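You operate a simulated robot arm through the tools that you are given. There is no shell and no other tool. Be economical: measure what you need, move in short steps, check, and stop when the job is done.

The job below is to be done with a simulated robot arm. You get a single attempt, and the scene is never put back.

Task
Stack the blue tab box from the folding table on top of the green tab box.
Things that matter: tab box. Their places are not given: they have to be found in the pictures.

Only the result counts: the job must be done as asked and must still hold three seconds after the hand-in. Knocking over, shifting, dropping, spilling or breaking anything else fails it.

Robot
A 6-joint arm with a two-finger parallel gripper, fixed in place. Base frame: the origin is at the foot of the arm, x ahead of it, y to its left, z up; the work surface is at about z = 0.728. Lengths are in m, angles in degrees, forces in N, time in s.
With the tool pointing down near the work surface it reaches from about 0.2 to 0.62 m from the base axis. Its first joint turns from -66.0 to 66.0 degrees. Payload 2.7 kg.
The tool frame sits at the grasp point between the pads (the TCP): z along the fingers, y along the line on which they close. The tips reach 0.023 m beyond it. Largest opening 0.094 m; finger width 0.038, thickness 0.01; the body of the gripper, 0.054 by 0.096 m, starts 0.039 m behind the TCP.
Orientation is that of the tool frame in the base frame, as a unit quaternion [x, y, z, w]. With the fingers straight down and closing along the base's y, the tool's x points along the base's -x, its y along +y and its z along -z.

Tools
- The arm moves only by the tool apply_moves. Its arguments are lists of equal length, an entry for each row: "delta_pos": the shift along the base's x, y, z in units of 100 mm (1.0 is 100 mm), a list of three; "angular": the turn, a rotation vector about the base's x, y, z in units of 60 degrees (1.0 is 60 degrees), a list of three; "claw": the closure, from 0 (fully open) to 1 (shut). In form: {"delta_pos": [[tx, ty, tz], ...], "angular": [[wx, wy, wz], ...], "claw": [claw, ...]}. A call has 1 to 20 rows; each row is the pose to reach, as a shift and turn from the pose commanded when the call began. A call with a number of a shift or a turn outside -1 to 1 is refused whole. Rows are played at 5 a second. More than 0.05 m and 8.6 degrees between two rows, or a gripper value outside its range, and nothing of the call is played. A pose out of reach is approached as far as the arm can. The call stops where the force on the tool passes 40 N (or 10 N more than at its start, if that is more) or the arm is blocked; 0.2 s more then pass. The fingers move at their own pace (about 0.045 m/s each) and stop on an object; they squeeze with about 29 N. The grip force told is the motor's: it shows also when the fingers shut on nothing. Time passes only in rows, and 0.2 s behind the last, so rows that repeat a pose let the fingers close. The reply holds the time, the measured pose of the TCP, the force on the tool along the base axes, the opening and the grip force, in the units named above and with some noise, and new pictures: "pictures" is both (left out), scene, wrist or none.
- Cameras (640 x 400 px; columns grow to the right, rows downward): "scene" is fixed at [0.0664, -0.4262, 1.4016]; the picture's right is [0.83, -0.56, 0.00], its down [-0.32, -0.48, -0.82] and it looks along [0.46, 0.68, -0.57] (base axes); focal length 347 px, centre (320, 200). "wrist" rides on the gripper at [-0.039, 0, -0.044] in the tool frame; the picture's right is [0.00, -1.00, 0.00], its down [0.97, 0.00, -0.24] and it looks along [0.24, 0.00, 0.97] (tool axes); focal length 218 px, centre (320, 200).
- pixel_to_xyz(camera, pixels): for up to 12 pixels [column, row] of the newest picture of that camera ("zoom" is the newest enlarged one), the place [x, y, z] in the base frame of the surface seen there, good to about 0.002 m. It takes no simulated time.
- zoom(camera, box): a new picture of the part [left, top, right, bottom] of that camera's present view, enlarged. It takes no simulated time.
- close_job(): hands the job in; it is judged then, once.

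Work in short steps. Measure before you move; look again where a grasp or a placing could have gone wrong, and mend it. You have 60 turns and 120 pictures in all, those below and enlarged ones among them. Open the gripper and draw the arm clear of the work before you hand the job in, unless the task says otherwise; then end with one line.

The tools are called after "Request:" as a command line: name --argument value ..., lists and objects as JSON in quotes. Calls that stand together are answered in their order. apply_moves: Moves the arm, as the interface text tells. Its arguments: {"type":"object","properties":{"delta_pos":{"type":"array"},"angular":{"type":"array"},"claw":{"type":"array"},"pictures":{"type":"string","enum":["both","scene","wrist","none"]}},"required":["delta_pos","angular","claw"]} The other tools are called the same way: pixel_to_xyz (camera, pixels) gives the place of the surface under pixels of a picture; zoom (camera, box) takes an enlarged picture of a part of a camera's view; close_job () hands the job in.

At the start:

```text
time_s: 0.0
position: [0.3749, 0.1029, 0.968]
tcp_rot: [0.0, 1.0, 0.0, 0.0]
force: [0.0, 0.1, 0.1]
gripper_width: 0.0941
grasp_force: 0.1
```

scene: 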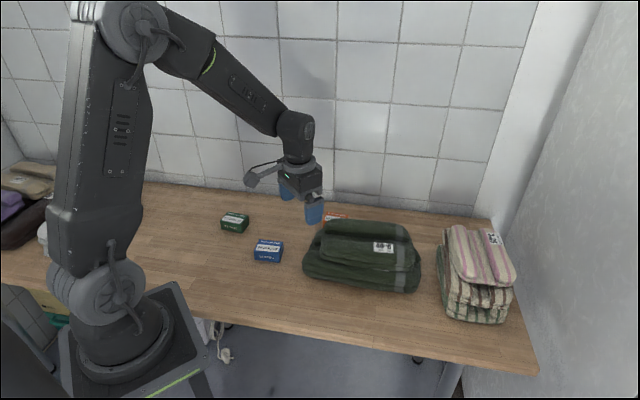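
wrist: 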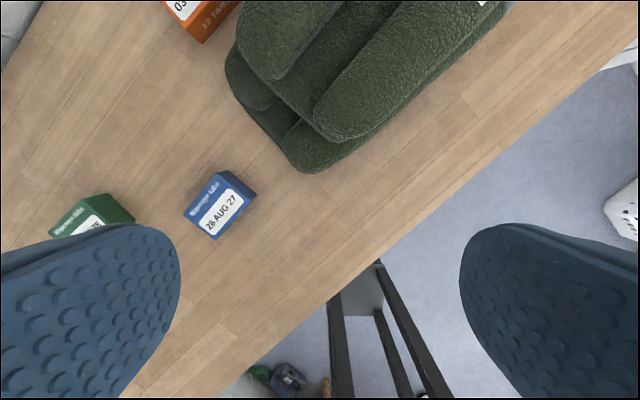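

The scene shows the green box near (235,222) and the blue box near (268,251). I enlarge that part to measure both.

Request:
zoom --camera "scene" --box '[200, 190, 320, 265]'

Request:
zoom --camera "wrist" --box '[30, 140, 286, 300]'

```text
5.33 times, centred on (260, 228) of scene
```

zoom: 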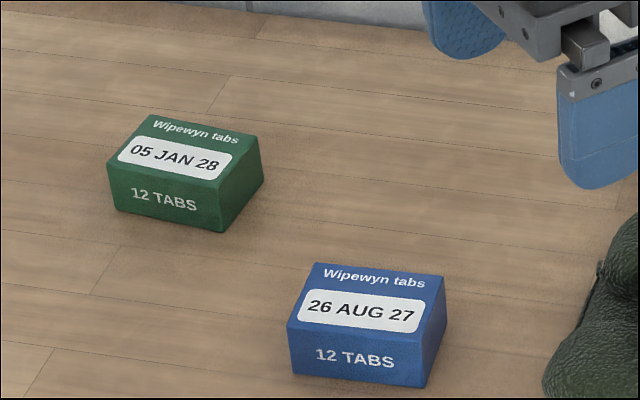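

```text
2.50 times, centred on (158, 220) of wrist
```

zoom: 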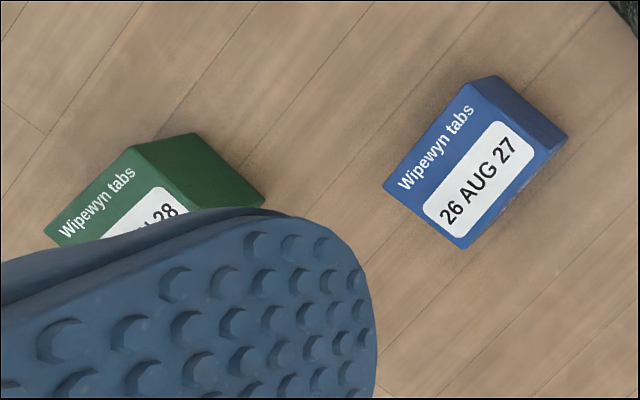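

Both boxes are clear. I measure the blue top's corners from the wrist zoom, then those of both boxes in the scene at fractional pixels.

Request:
pixel_to_xyz --camera "zoom" --pixels '[[463, 86], [541, 150], [464, 244], [388, 186], [464, 165], [500, 78], [566, 137], [600, 250]]'

Request:
zoom --camera "scene" --box '[210, 200, 290, 270]'

```text
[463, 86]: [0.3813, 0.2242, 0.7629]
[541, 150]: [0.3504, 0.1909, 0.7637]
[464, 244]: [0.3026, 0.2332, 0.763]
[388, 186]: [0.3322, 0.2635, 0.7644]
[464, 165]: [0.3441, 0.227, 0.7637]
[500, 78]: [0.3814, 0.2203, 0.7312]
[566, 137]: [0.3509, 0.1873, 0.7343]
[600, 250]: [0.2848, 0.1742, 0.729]
```

```text
5.71 times, centred on (250, 235) of scene
```

zoom: 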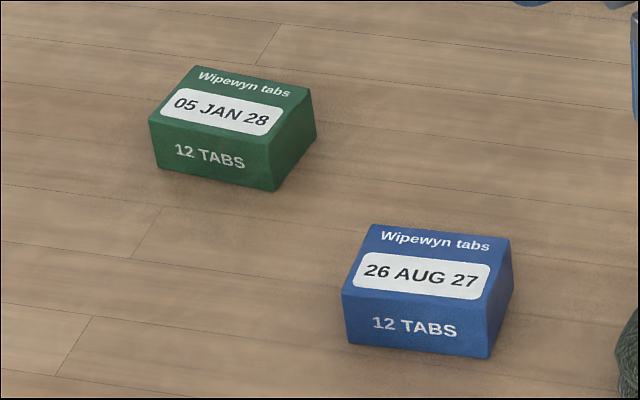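

Blue's top is about 64 x 45 mm at z 0.764, centred near (0.342, 0.228). Next I measure the green top's corners, at (193,68), (312,90), (273,142) and (151,115) in the zoom, and check blue from this view.

Request:
pixel_to_xyz --camera "zoom" --pixels '[[194, 70], [307, 91], [272, 142], [154, 116], [230, 105], [373, 228], [506, 241], [489, 307], [346, 293], [425, 268]]'

```text
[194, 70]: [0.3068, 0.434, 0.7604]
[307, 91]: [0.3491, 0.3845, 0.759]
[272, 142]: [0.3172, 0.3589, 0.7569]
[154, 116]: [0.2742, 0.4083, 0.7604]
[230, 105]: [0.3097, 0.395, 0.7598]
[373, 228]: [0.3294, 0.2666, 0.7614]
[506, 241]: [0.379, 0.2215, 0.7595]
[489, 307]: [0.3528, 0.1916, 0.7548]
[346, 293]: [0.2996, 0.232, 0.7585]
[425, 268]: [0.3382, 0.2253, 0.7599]
```

Blue centre is about (0.341, 0.228) with its short side along about 48°. Green centre is about (0.312, 0.397) with its short side along about 39.5°. I turn the tool -42.5° about z while moving above blue.

Request:
apply_moves --delta_pos '[[-0.05, 0.15, 0], [-0.1, 0.3, 0], [-0.16, 0.45, 0], [-0.22, 0.6, 0], [-0.28, 0.75, 0], [-0.34, 0.9, 0], [-0.34, 0.9, 0]]' --angular '[[0, 0, -0.118], [0, 0, -0.236], [0, 0, -0.354], [0, 0, -0.472], [0, 0, -0.59], [0, 0, -0.708], [0, 0, -0.708]]' --claw '[0, 0, 0, 0, 0, 0, 0]' --pictures "none"

Request:
apply_moves --delta_pos '[[0, 0.15, -0.2], [0, 0.35, -0.5], [0, 0.35, -0.8], [0, 0.35, -0.9], [0, 0.35, -0.9]]' --angular '[[0, 0, 0], [0, 0, 0], [0, 0, 0], [0, 0, 0], [0, 0, 0]]' --claw '[0, 0, 0, 0, 0]'

```text
time_s: 1.6
position: [0.34, 0.1926, 0.9671]
tcp_rot: [0.364, 0.932, 0.0, 0.0]
force: [0.7, -0.3, 0.5]
gripper_width: 0.0939
grasp_force: 0.1
```

```text
time_s: 2.8
position: [0.3409, 0.2291, 0.8769]
tcp_rot: [0.362, 0.932, 0.0, 0.0]
force: [-0.3, -0.2, -0.2]
gripper_width: 0.0939
grasp_force: 0.1
```

scene: 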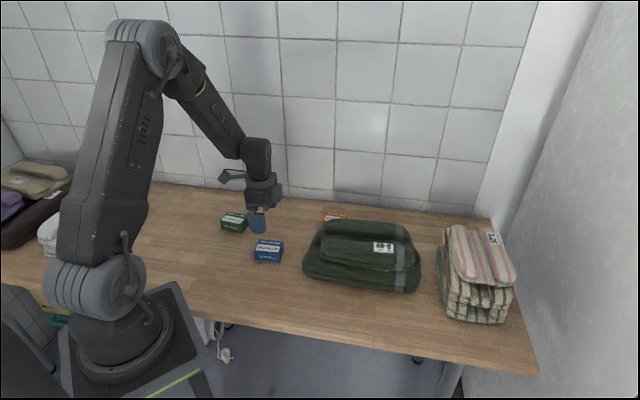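
wrist: 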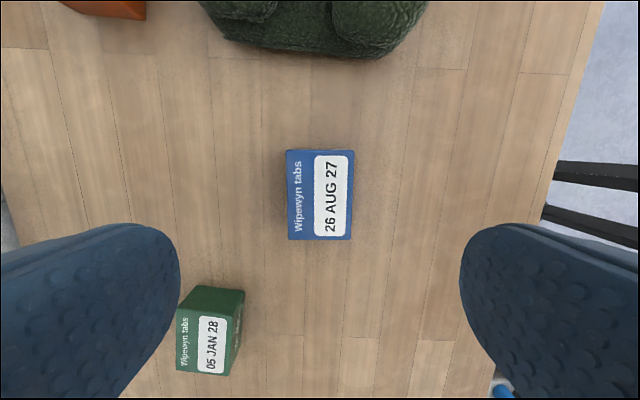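

The wrist view shows blue centred near (320,195) and squared to the fingers, with green at (210,330). I measure both tops' corners here.

Request:
pixel_to_xyz --camera "wrist" --pixels '[[288, 152], [353, 152], [351, 238], [289, 239], [320, 195], [178, 311], [177, 374], [229, 375], [230, 320], [205, 345]]'

Request:
zoom --camera "wrist" --box '[160, 130, 400, 390]'

```text
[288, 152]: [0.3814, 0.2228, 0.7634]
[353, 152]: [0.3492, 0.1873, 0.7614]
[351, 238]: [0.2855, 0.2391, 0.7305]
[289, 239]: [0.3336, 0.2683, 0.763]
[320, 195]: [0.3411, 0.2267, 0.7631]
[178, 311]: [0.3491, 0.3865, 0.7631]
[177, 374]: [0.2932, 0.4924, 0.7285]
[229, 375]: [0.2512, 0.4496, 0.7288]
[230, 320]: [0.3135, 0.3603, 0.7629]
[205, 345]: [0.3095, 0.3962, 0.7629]
```

```text
1.54 times, centred on (280, 260) of wrist
```

zoom: 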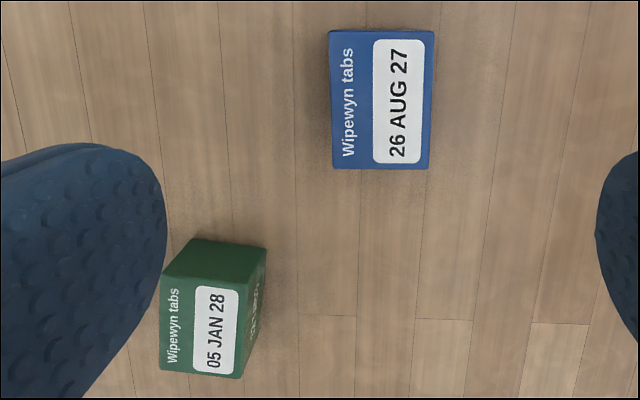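

Blue's centre is confirmed at (0.341, 0.228). I go down with the fingers open to TCP z of about 0.757 and close.

Request:
apply_moves --delta_pos '[[0, 0, -0.3], [0, 0, -0.6], [0, 0, -0.8], [0, 0, -0.8]]' --angular '[[0, 0, 0], [0, 0, 0], [0, 0, 0], [0, 0, 0]]' --claw '[0, 0, 0, 0]' --pictures "none"

Request:
apply_moves --delta_pos '[[0, 0, -0.2], [0, 0, -0.41], [0, 0, -0.41], [0, 0, -0.41], [0, 0, -0.41], [0, 0, -0.41], [0, 0, -0.41], [0, 0, -0.41]]' --angular '[[0, 0, 0], [0, 0, 0], [0, 0, 0], [0, 0, 0], [0, 0, 0], [0, 0, 0], [0, 0, 0], [0, 0, 0]]' --claw '[0, 0, 0, 0.3, 0.45, 0.6, 0.6, 0.6]'

```text
time_s: 3.8
position: [0.3416, 0.2293, 0.7974]
tcp_rot: [0.363, 0.932, 0.0, -0.001]
force: [0.5, 0.7, -0.4]
gripper_width: 0.0942
grasp_force: 0.0
```

```text
time_s: 5.6
position: [0.3417, 0.2277, 0.7562]
tcp_rot: [0.363, 0.932, 0.0, 0.001]
force: [-0.7, 0.8, 0.3]
gripper_width: 0.0494
grasp_force: 28.7
```

scene: 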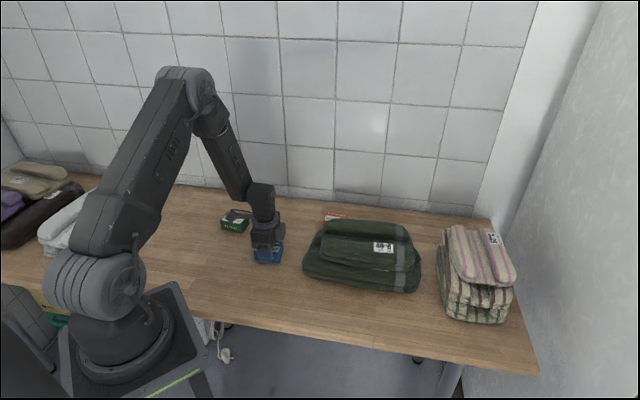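
wrist: 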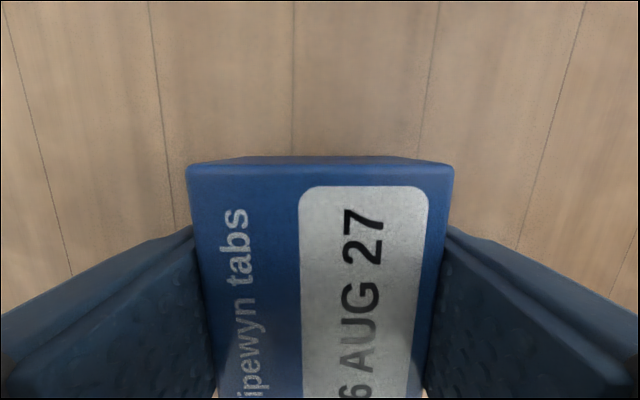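

Blue is gripped (opening 0.0494, 28.7 N). I lift it 0.1 m straight up.

Request:
apply_moves --delta_pos '[[0, 0, 0.1], [0, 0, 0.3], [0, 0, 0.6], [0, 0, 0.9], [0, 0, 1.0], [0, 0, 1.0]]' --angular '[[0, 0, 0], [0, 0, 0], [0, 0, 0], [0, 0, 0], [0, 0, 0], [0, 0, 0]]' --claw '[0.7, 0.7, 0.7, 0.7, 0.7, 0.7]'

Request:
zoom --camera "scene" --box '[200, 180, 320, 255]'

```text
time_s: 7.0
position: [0.3411, 0.2282, 0.8576]
tcp_rot: [0.362, 0.932, 0.001, 0.0]
force: [0.3, -0.8, -0.2]
gripper_width: 0.0493
grasp_force: 29.0
```

scene: 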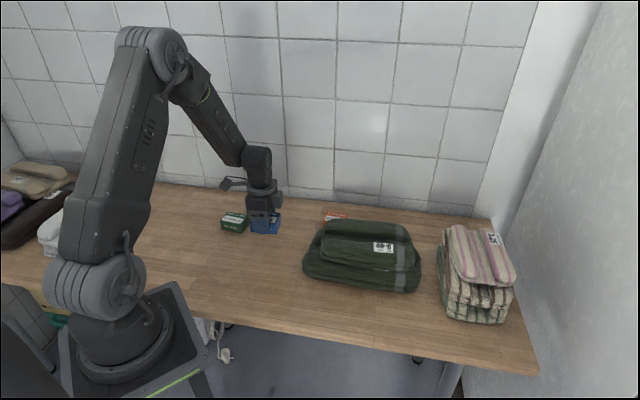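
wrist: 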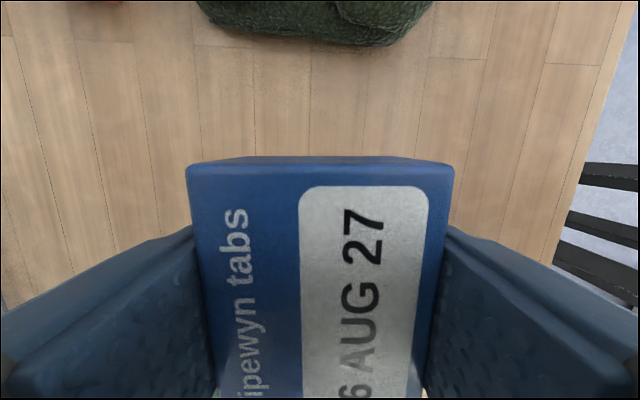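

```text
5.33 times, centred on (260, 218) of scene
```

zoom: 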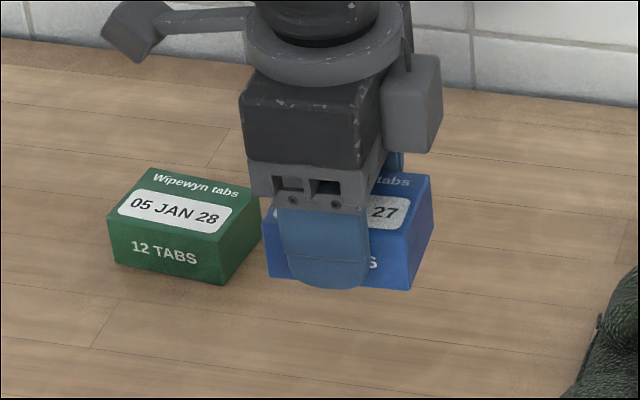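

Blue is held without slip and green hasn't moved. I carry blue at this height to above green's centre (0.312, 0.3965), turning -8°.

Request:
apply_moves --delta_pos '[[0, 0.1, 0], [-0.03, 0.3, 0], [-0.08, 0.5, 0], [-0.12, 0.7, 0], [-0.15, 0.9, 0], [-0.15, 0.9, 0]]' --angular '[[0, 0, 0], [0, 0, -0.03], [0, 0, -0.06], [0, 0, -0.1], [0, 0, -0.133], [0, 0, -0.133]]' --claw '[0.7, 0.7, 0.7, 0.7, 0.7, 0.7]' --pictures "none"

Request:
apply_moves --delta_pos '[[-0.03, 0.2, 0], [-0.08, 0.45, 0], [-0.12, 0.65, 0], [-0.14, 0.785, 0], [-0.14, 0.785, -0.3], [-0.14, 0.785, -0.4], [-0.14, 0.785, -0.4]]' --angular '[[0, 0, 0], [0, 0, 0], [0, 0, 0], [0, 0, 0], [0, 0, 0], [0, 0, 0], [0, 0, 0]]' --claw '[0.7, 0.7, 0.7, 0.7, 0.7, 0.7, 0.7]'

Request:
zoom --camera "scene" --box '[190, 180, 290, 242]'

```text
time_s: 8.4
position: [0.3256, 0.3193, 0.8577]
tcp_rot: [0.427, 0.904, 0.0, 0.0]
force: [0.5, -0.1, -0.7]
gripper_width: 0.0494
grasp_force: 29.2
```

```text
time_s: 10.0
position: [0.3103, 0.3973, 0.8153]
tcp_rot: [0.426, 0.904, -0.001, 0.0]
force: [0.2, -0.7, 0.2]
gripper_width: 0.0495
grasp_force: 28.3
```

scene: 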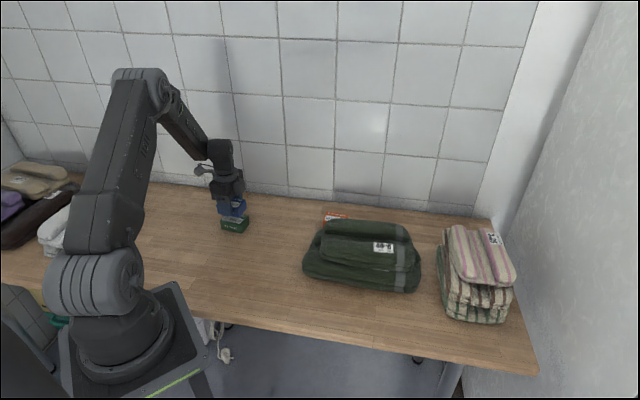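
wrist: 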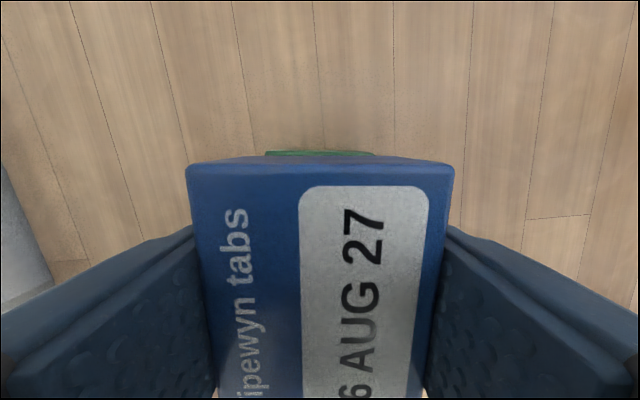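

```text
6.40 times, centred on (240, 211) of scene
```

zoom: 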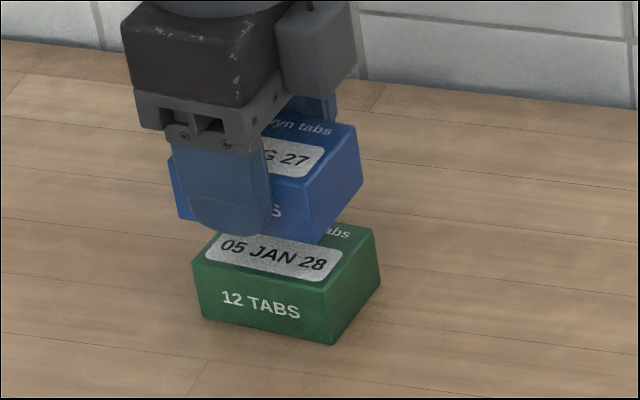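

In the zoom, blue looks a little left of and behind green: its front-right lower corner is at (315,243) and green's upper one at (335,298). I measure the corners before going lower.

Request:
pixel_to_xyz --camera "zoom" --pixels '[[352, 128], [316, 192], [360, 185], [316, 240], [310, 238], [377, 234], [335, 292], [196, 264], [332, 340], [378, 280], [202, 316], [204, 314]]'

Request:
zoom --camera "scene" --box '[210, 195, 258, 225]'

```text
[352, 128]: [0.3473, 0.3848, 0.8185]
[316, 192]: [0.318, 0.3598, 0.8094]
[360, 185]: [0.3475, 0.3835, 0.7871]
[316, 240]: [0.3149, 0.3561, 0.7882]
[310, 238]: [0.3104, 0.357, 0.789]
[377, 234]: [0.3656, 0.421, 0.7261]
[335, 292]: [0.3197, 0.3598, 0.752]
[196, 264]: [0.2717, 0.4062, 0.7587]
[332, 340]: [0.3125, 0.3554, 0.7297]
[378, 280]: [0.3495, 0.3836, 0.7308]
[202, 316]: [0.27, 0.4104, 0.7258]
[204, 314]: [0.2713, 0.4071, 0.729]
```

```text
13.33 times, centred on (234, 210) of scene
```

zoom: 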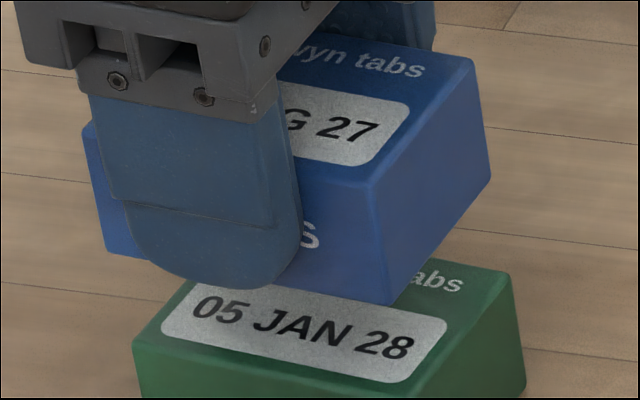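

The matching vertical corners agree within 2 mm: blue (0.348,0.384) and (0.315,0.357), green (0.350,0.384) and (0.313,0.355). So it is aligned, and I lower gently to contact.

Request:
apply_moves --delta_pos '[[0.01, 0, -0.1], [0.01, 0, -0.17], [0.01, 0, -0.2], [0.01, 0, -0.21], [0.01, 0, -0.22], [0.01, 0, -0.225], [0.01, 0, -0.225]]' --angular '[[0, 0, 0], [0, 0, 0], [0, 0, 0], [0, 0, 0], [0, 0, 0], [0, 0, 0], [0, 0, 0]]' --claw '[0.7, 0.7, 0.7, 0.7, 0.7, 0.7, 0.7]' --pictures "scene"

Request:
zoom --camera "scene" --box '[202, 190, 266, 240]'

```text
time_s: 11.6
position: [0.3132, 0.3975, 0.7946]
tcp_rot: [0.426, 0.905, 0.0, -0.001]
force: [0.9, 0.1, -0.9]
gripper_width: 0.0495
grasp_force: 28.4
```

scene: 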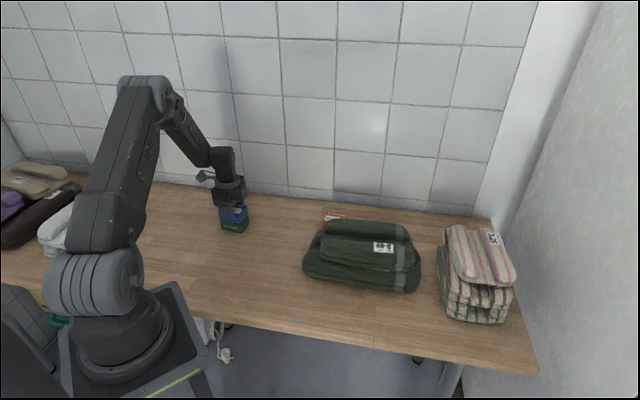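

```text
8.00 times, centred on (234, 215) of scene
```

zoom: 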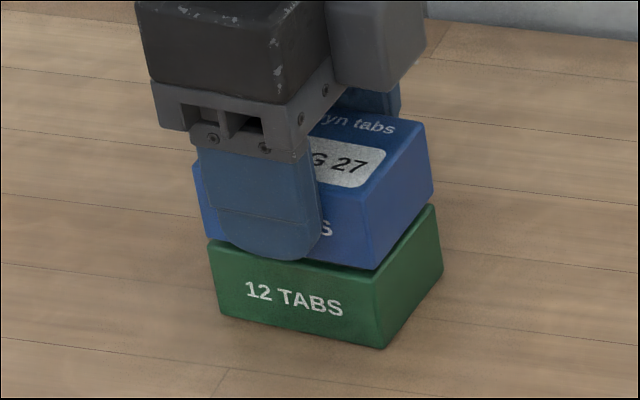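

There is no contact force yet and a small gap may remain. I lower another 2 mm in half-millimetre steps and read the force.

Request:
apply_moves --delta_pos '[[0, 0, -0.005], [0, 0, -0.01], [0, 0, -0.015], [0, 0, -0.02], [0, 0, -0.02]]' --angular '[[0, 0, 0], [0, 0, 0], [0, 0, 0], [0, 0, 0], [0, 0, 0]]' --claw '[0.7, 0.7, 0.7, 0.7, 0.7]' --pictures "none"

Request:
zoom --camera "scene" --box '[202, 190, 266, 240]'

```text
time_s: 12.8
position: [0.313, 0.3973, 0.7917]
tcp_rot: [0.427, 0.904, 0.0, 0.0]
force: [-0.4, -0.3, -1.3]
gripper_width: 0.0494
grasp_force: 28.6
```

```text
8.00 times, centred on (234, 215) of scene
```

zoom: 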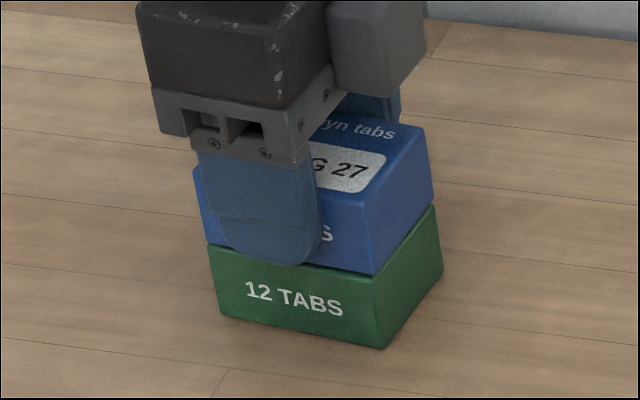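

The gap is nearly gone, with about 1 N on z. I go down up to 1 mm more to seat it.

Request:
apply_moves --delta_pos '[[0, 0, -0.003], [0, 0, -0.006], [0, 0, -0.01], [0, 0, -0.01]]' --angular '[[0, 0, 0], [0, 0, 0], [0, 0, 0], [0, 0, 0]]' --claw '[0.7, 0.7, 0.7, 0.7]' --pictures "none"

```text
time_s: 13.8
position: [0.3125, 0.396, 0.7917]
tcp_rot: [0.426, 0.905, 0.0, 0.0]
force: [-0.7, 0.4, -0.9]
gripper_width: 0.0496
grasp_force: 29.0
```

The reading is flat, so any gap left is under a millimetre. I open the fingers slowly in place, then rise straight up.

Request:
apply_moves --delta_pos '[[0, 0, 0], [0, 0, 0], [0, 0, 0], [0, 0, 0], [0, 0, 0], [0, 0, 0], [0, 0, 0.1], [0, 0, 0.3], [0, 0, 0.6], [0, 0, 0.9], [0, 0, 0.9]]' --angular '[[0, 0, 0], [0, 0, 0], [0, 0, 0], [0, 0, 0], [0, 0, 0], [0, 0, 0], [0, 0, 0], [0, 0, 0], [0, 0, 0], [0, 0, 0], [0, 0, 0]]' --claw '[0.46, 0.42, 0.35, 0.2, 0.1, 0.1, 0.1, 0.1, 0.1, 0.1, 0.1]'

Request:
zoom --camera "scene" --box '[202, 190, 266, 240]'

```text
time_s: 16.2
position: [0.3135, 0.3967, 0.8817]
tcp_rot: [0.427, 0.904, 0.0, 0.0]
force: [-0.6, 0.7, 0.7]
gripper_width: 0.0844
grasp_force: 0.0
```

scene: 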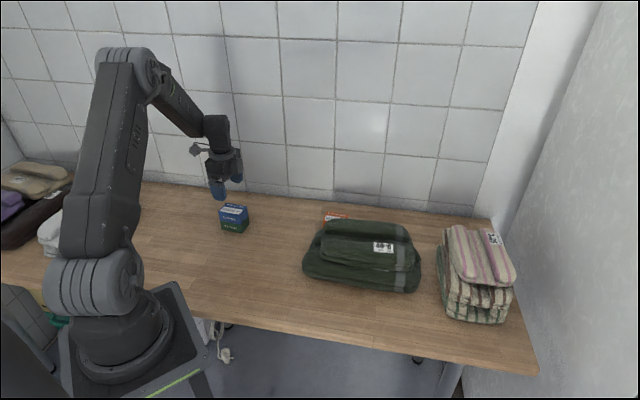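
wrist: 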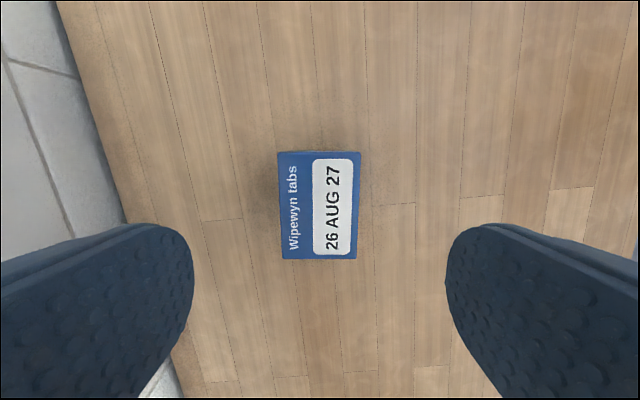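

```text
8.00 times, centred on (234, 215) of scene
```

zoom: 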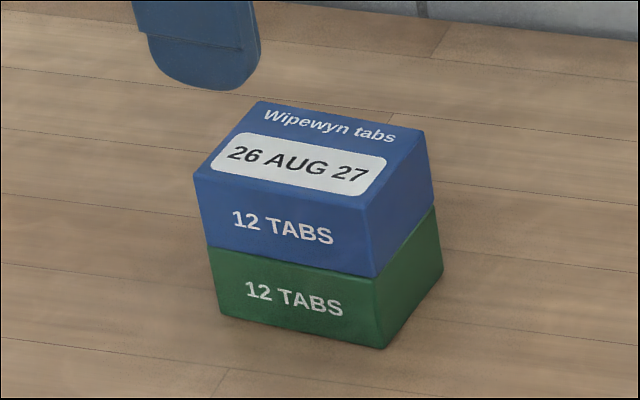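

Blue rests squarely on green, the gripper is open, and the arm is about 0.09 m clear above. I hand the job in.

Request:
close_job

```text
The job is handed in.
```

The blue tab box is stacked squarely on the green one; the gripper is open and clear, and the job is handed in.
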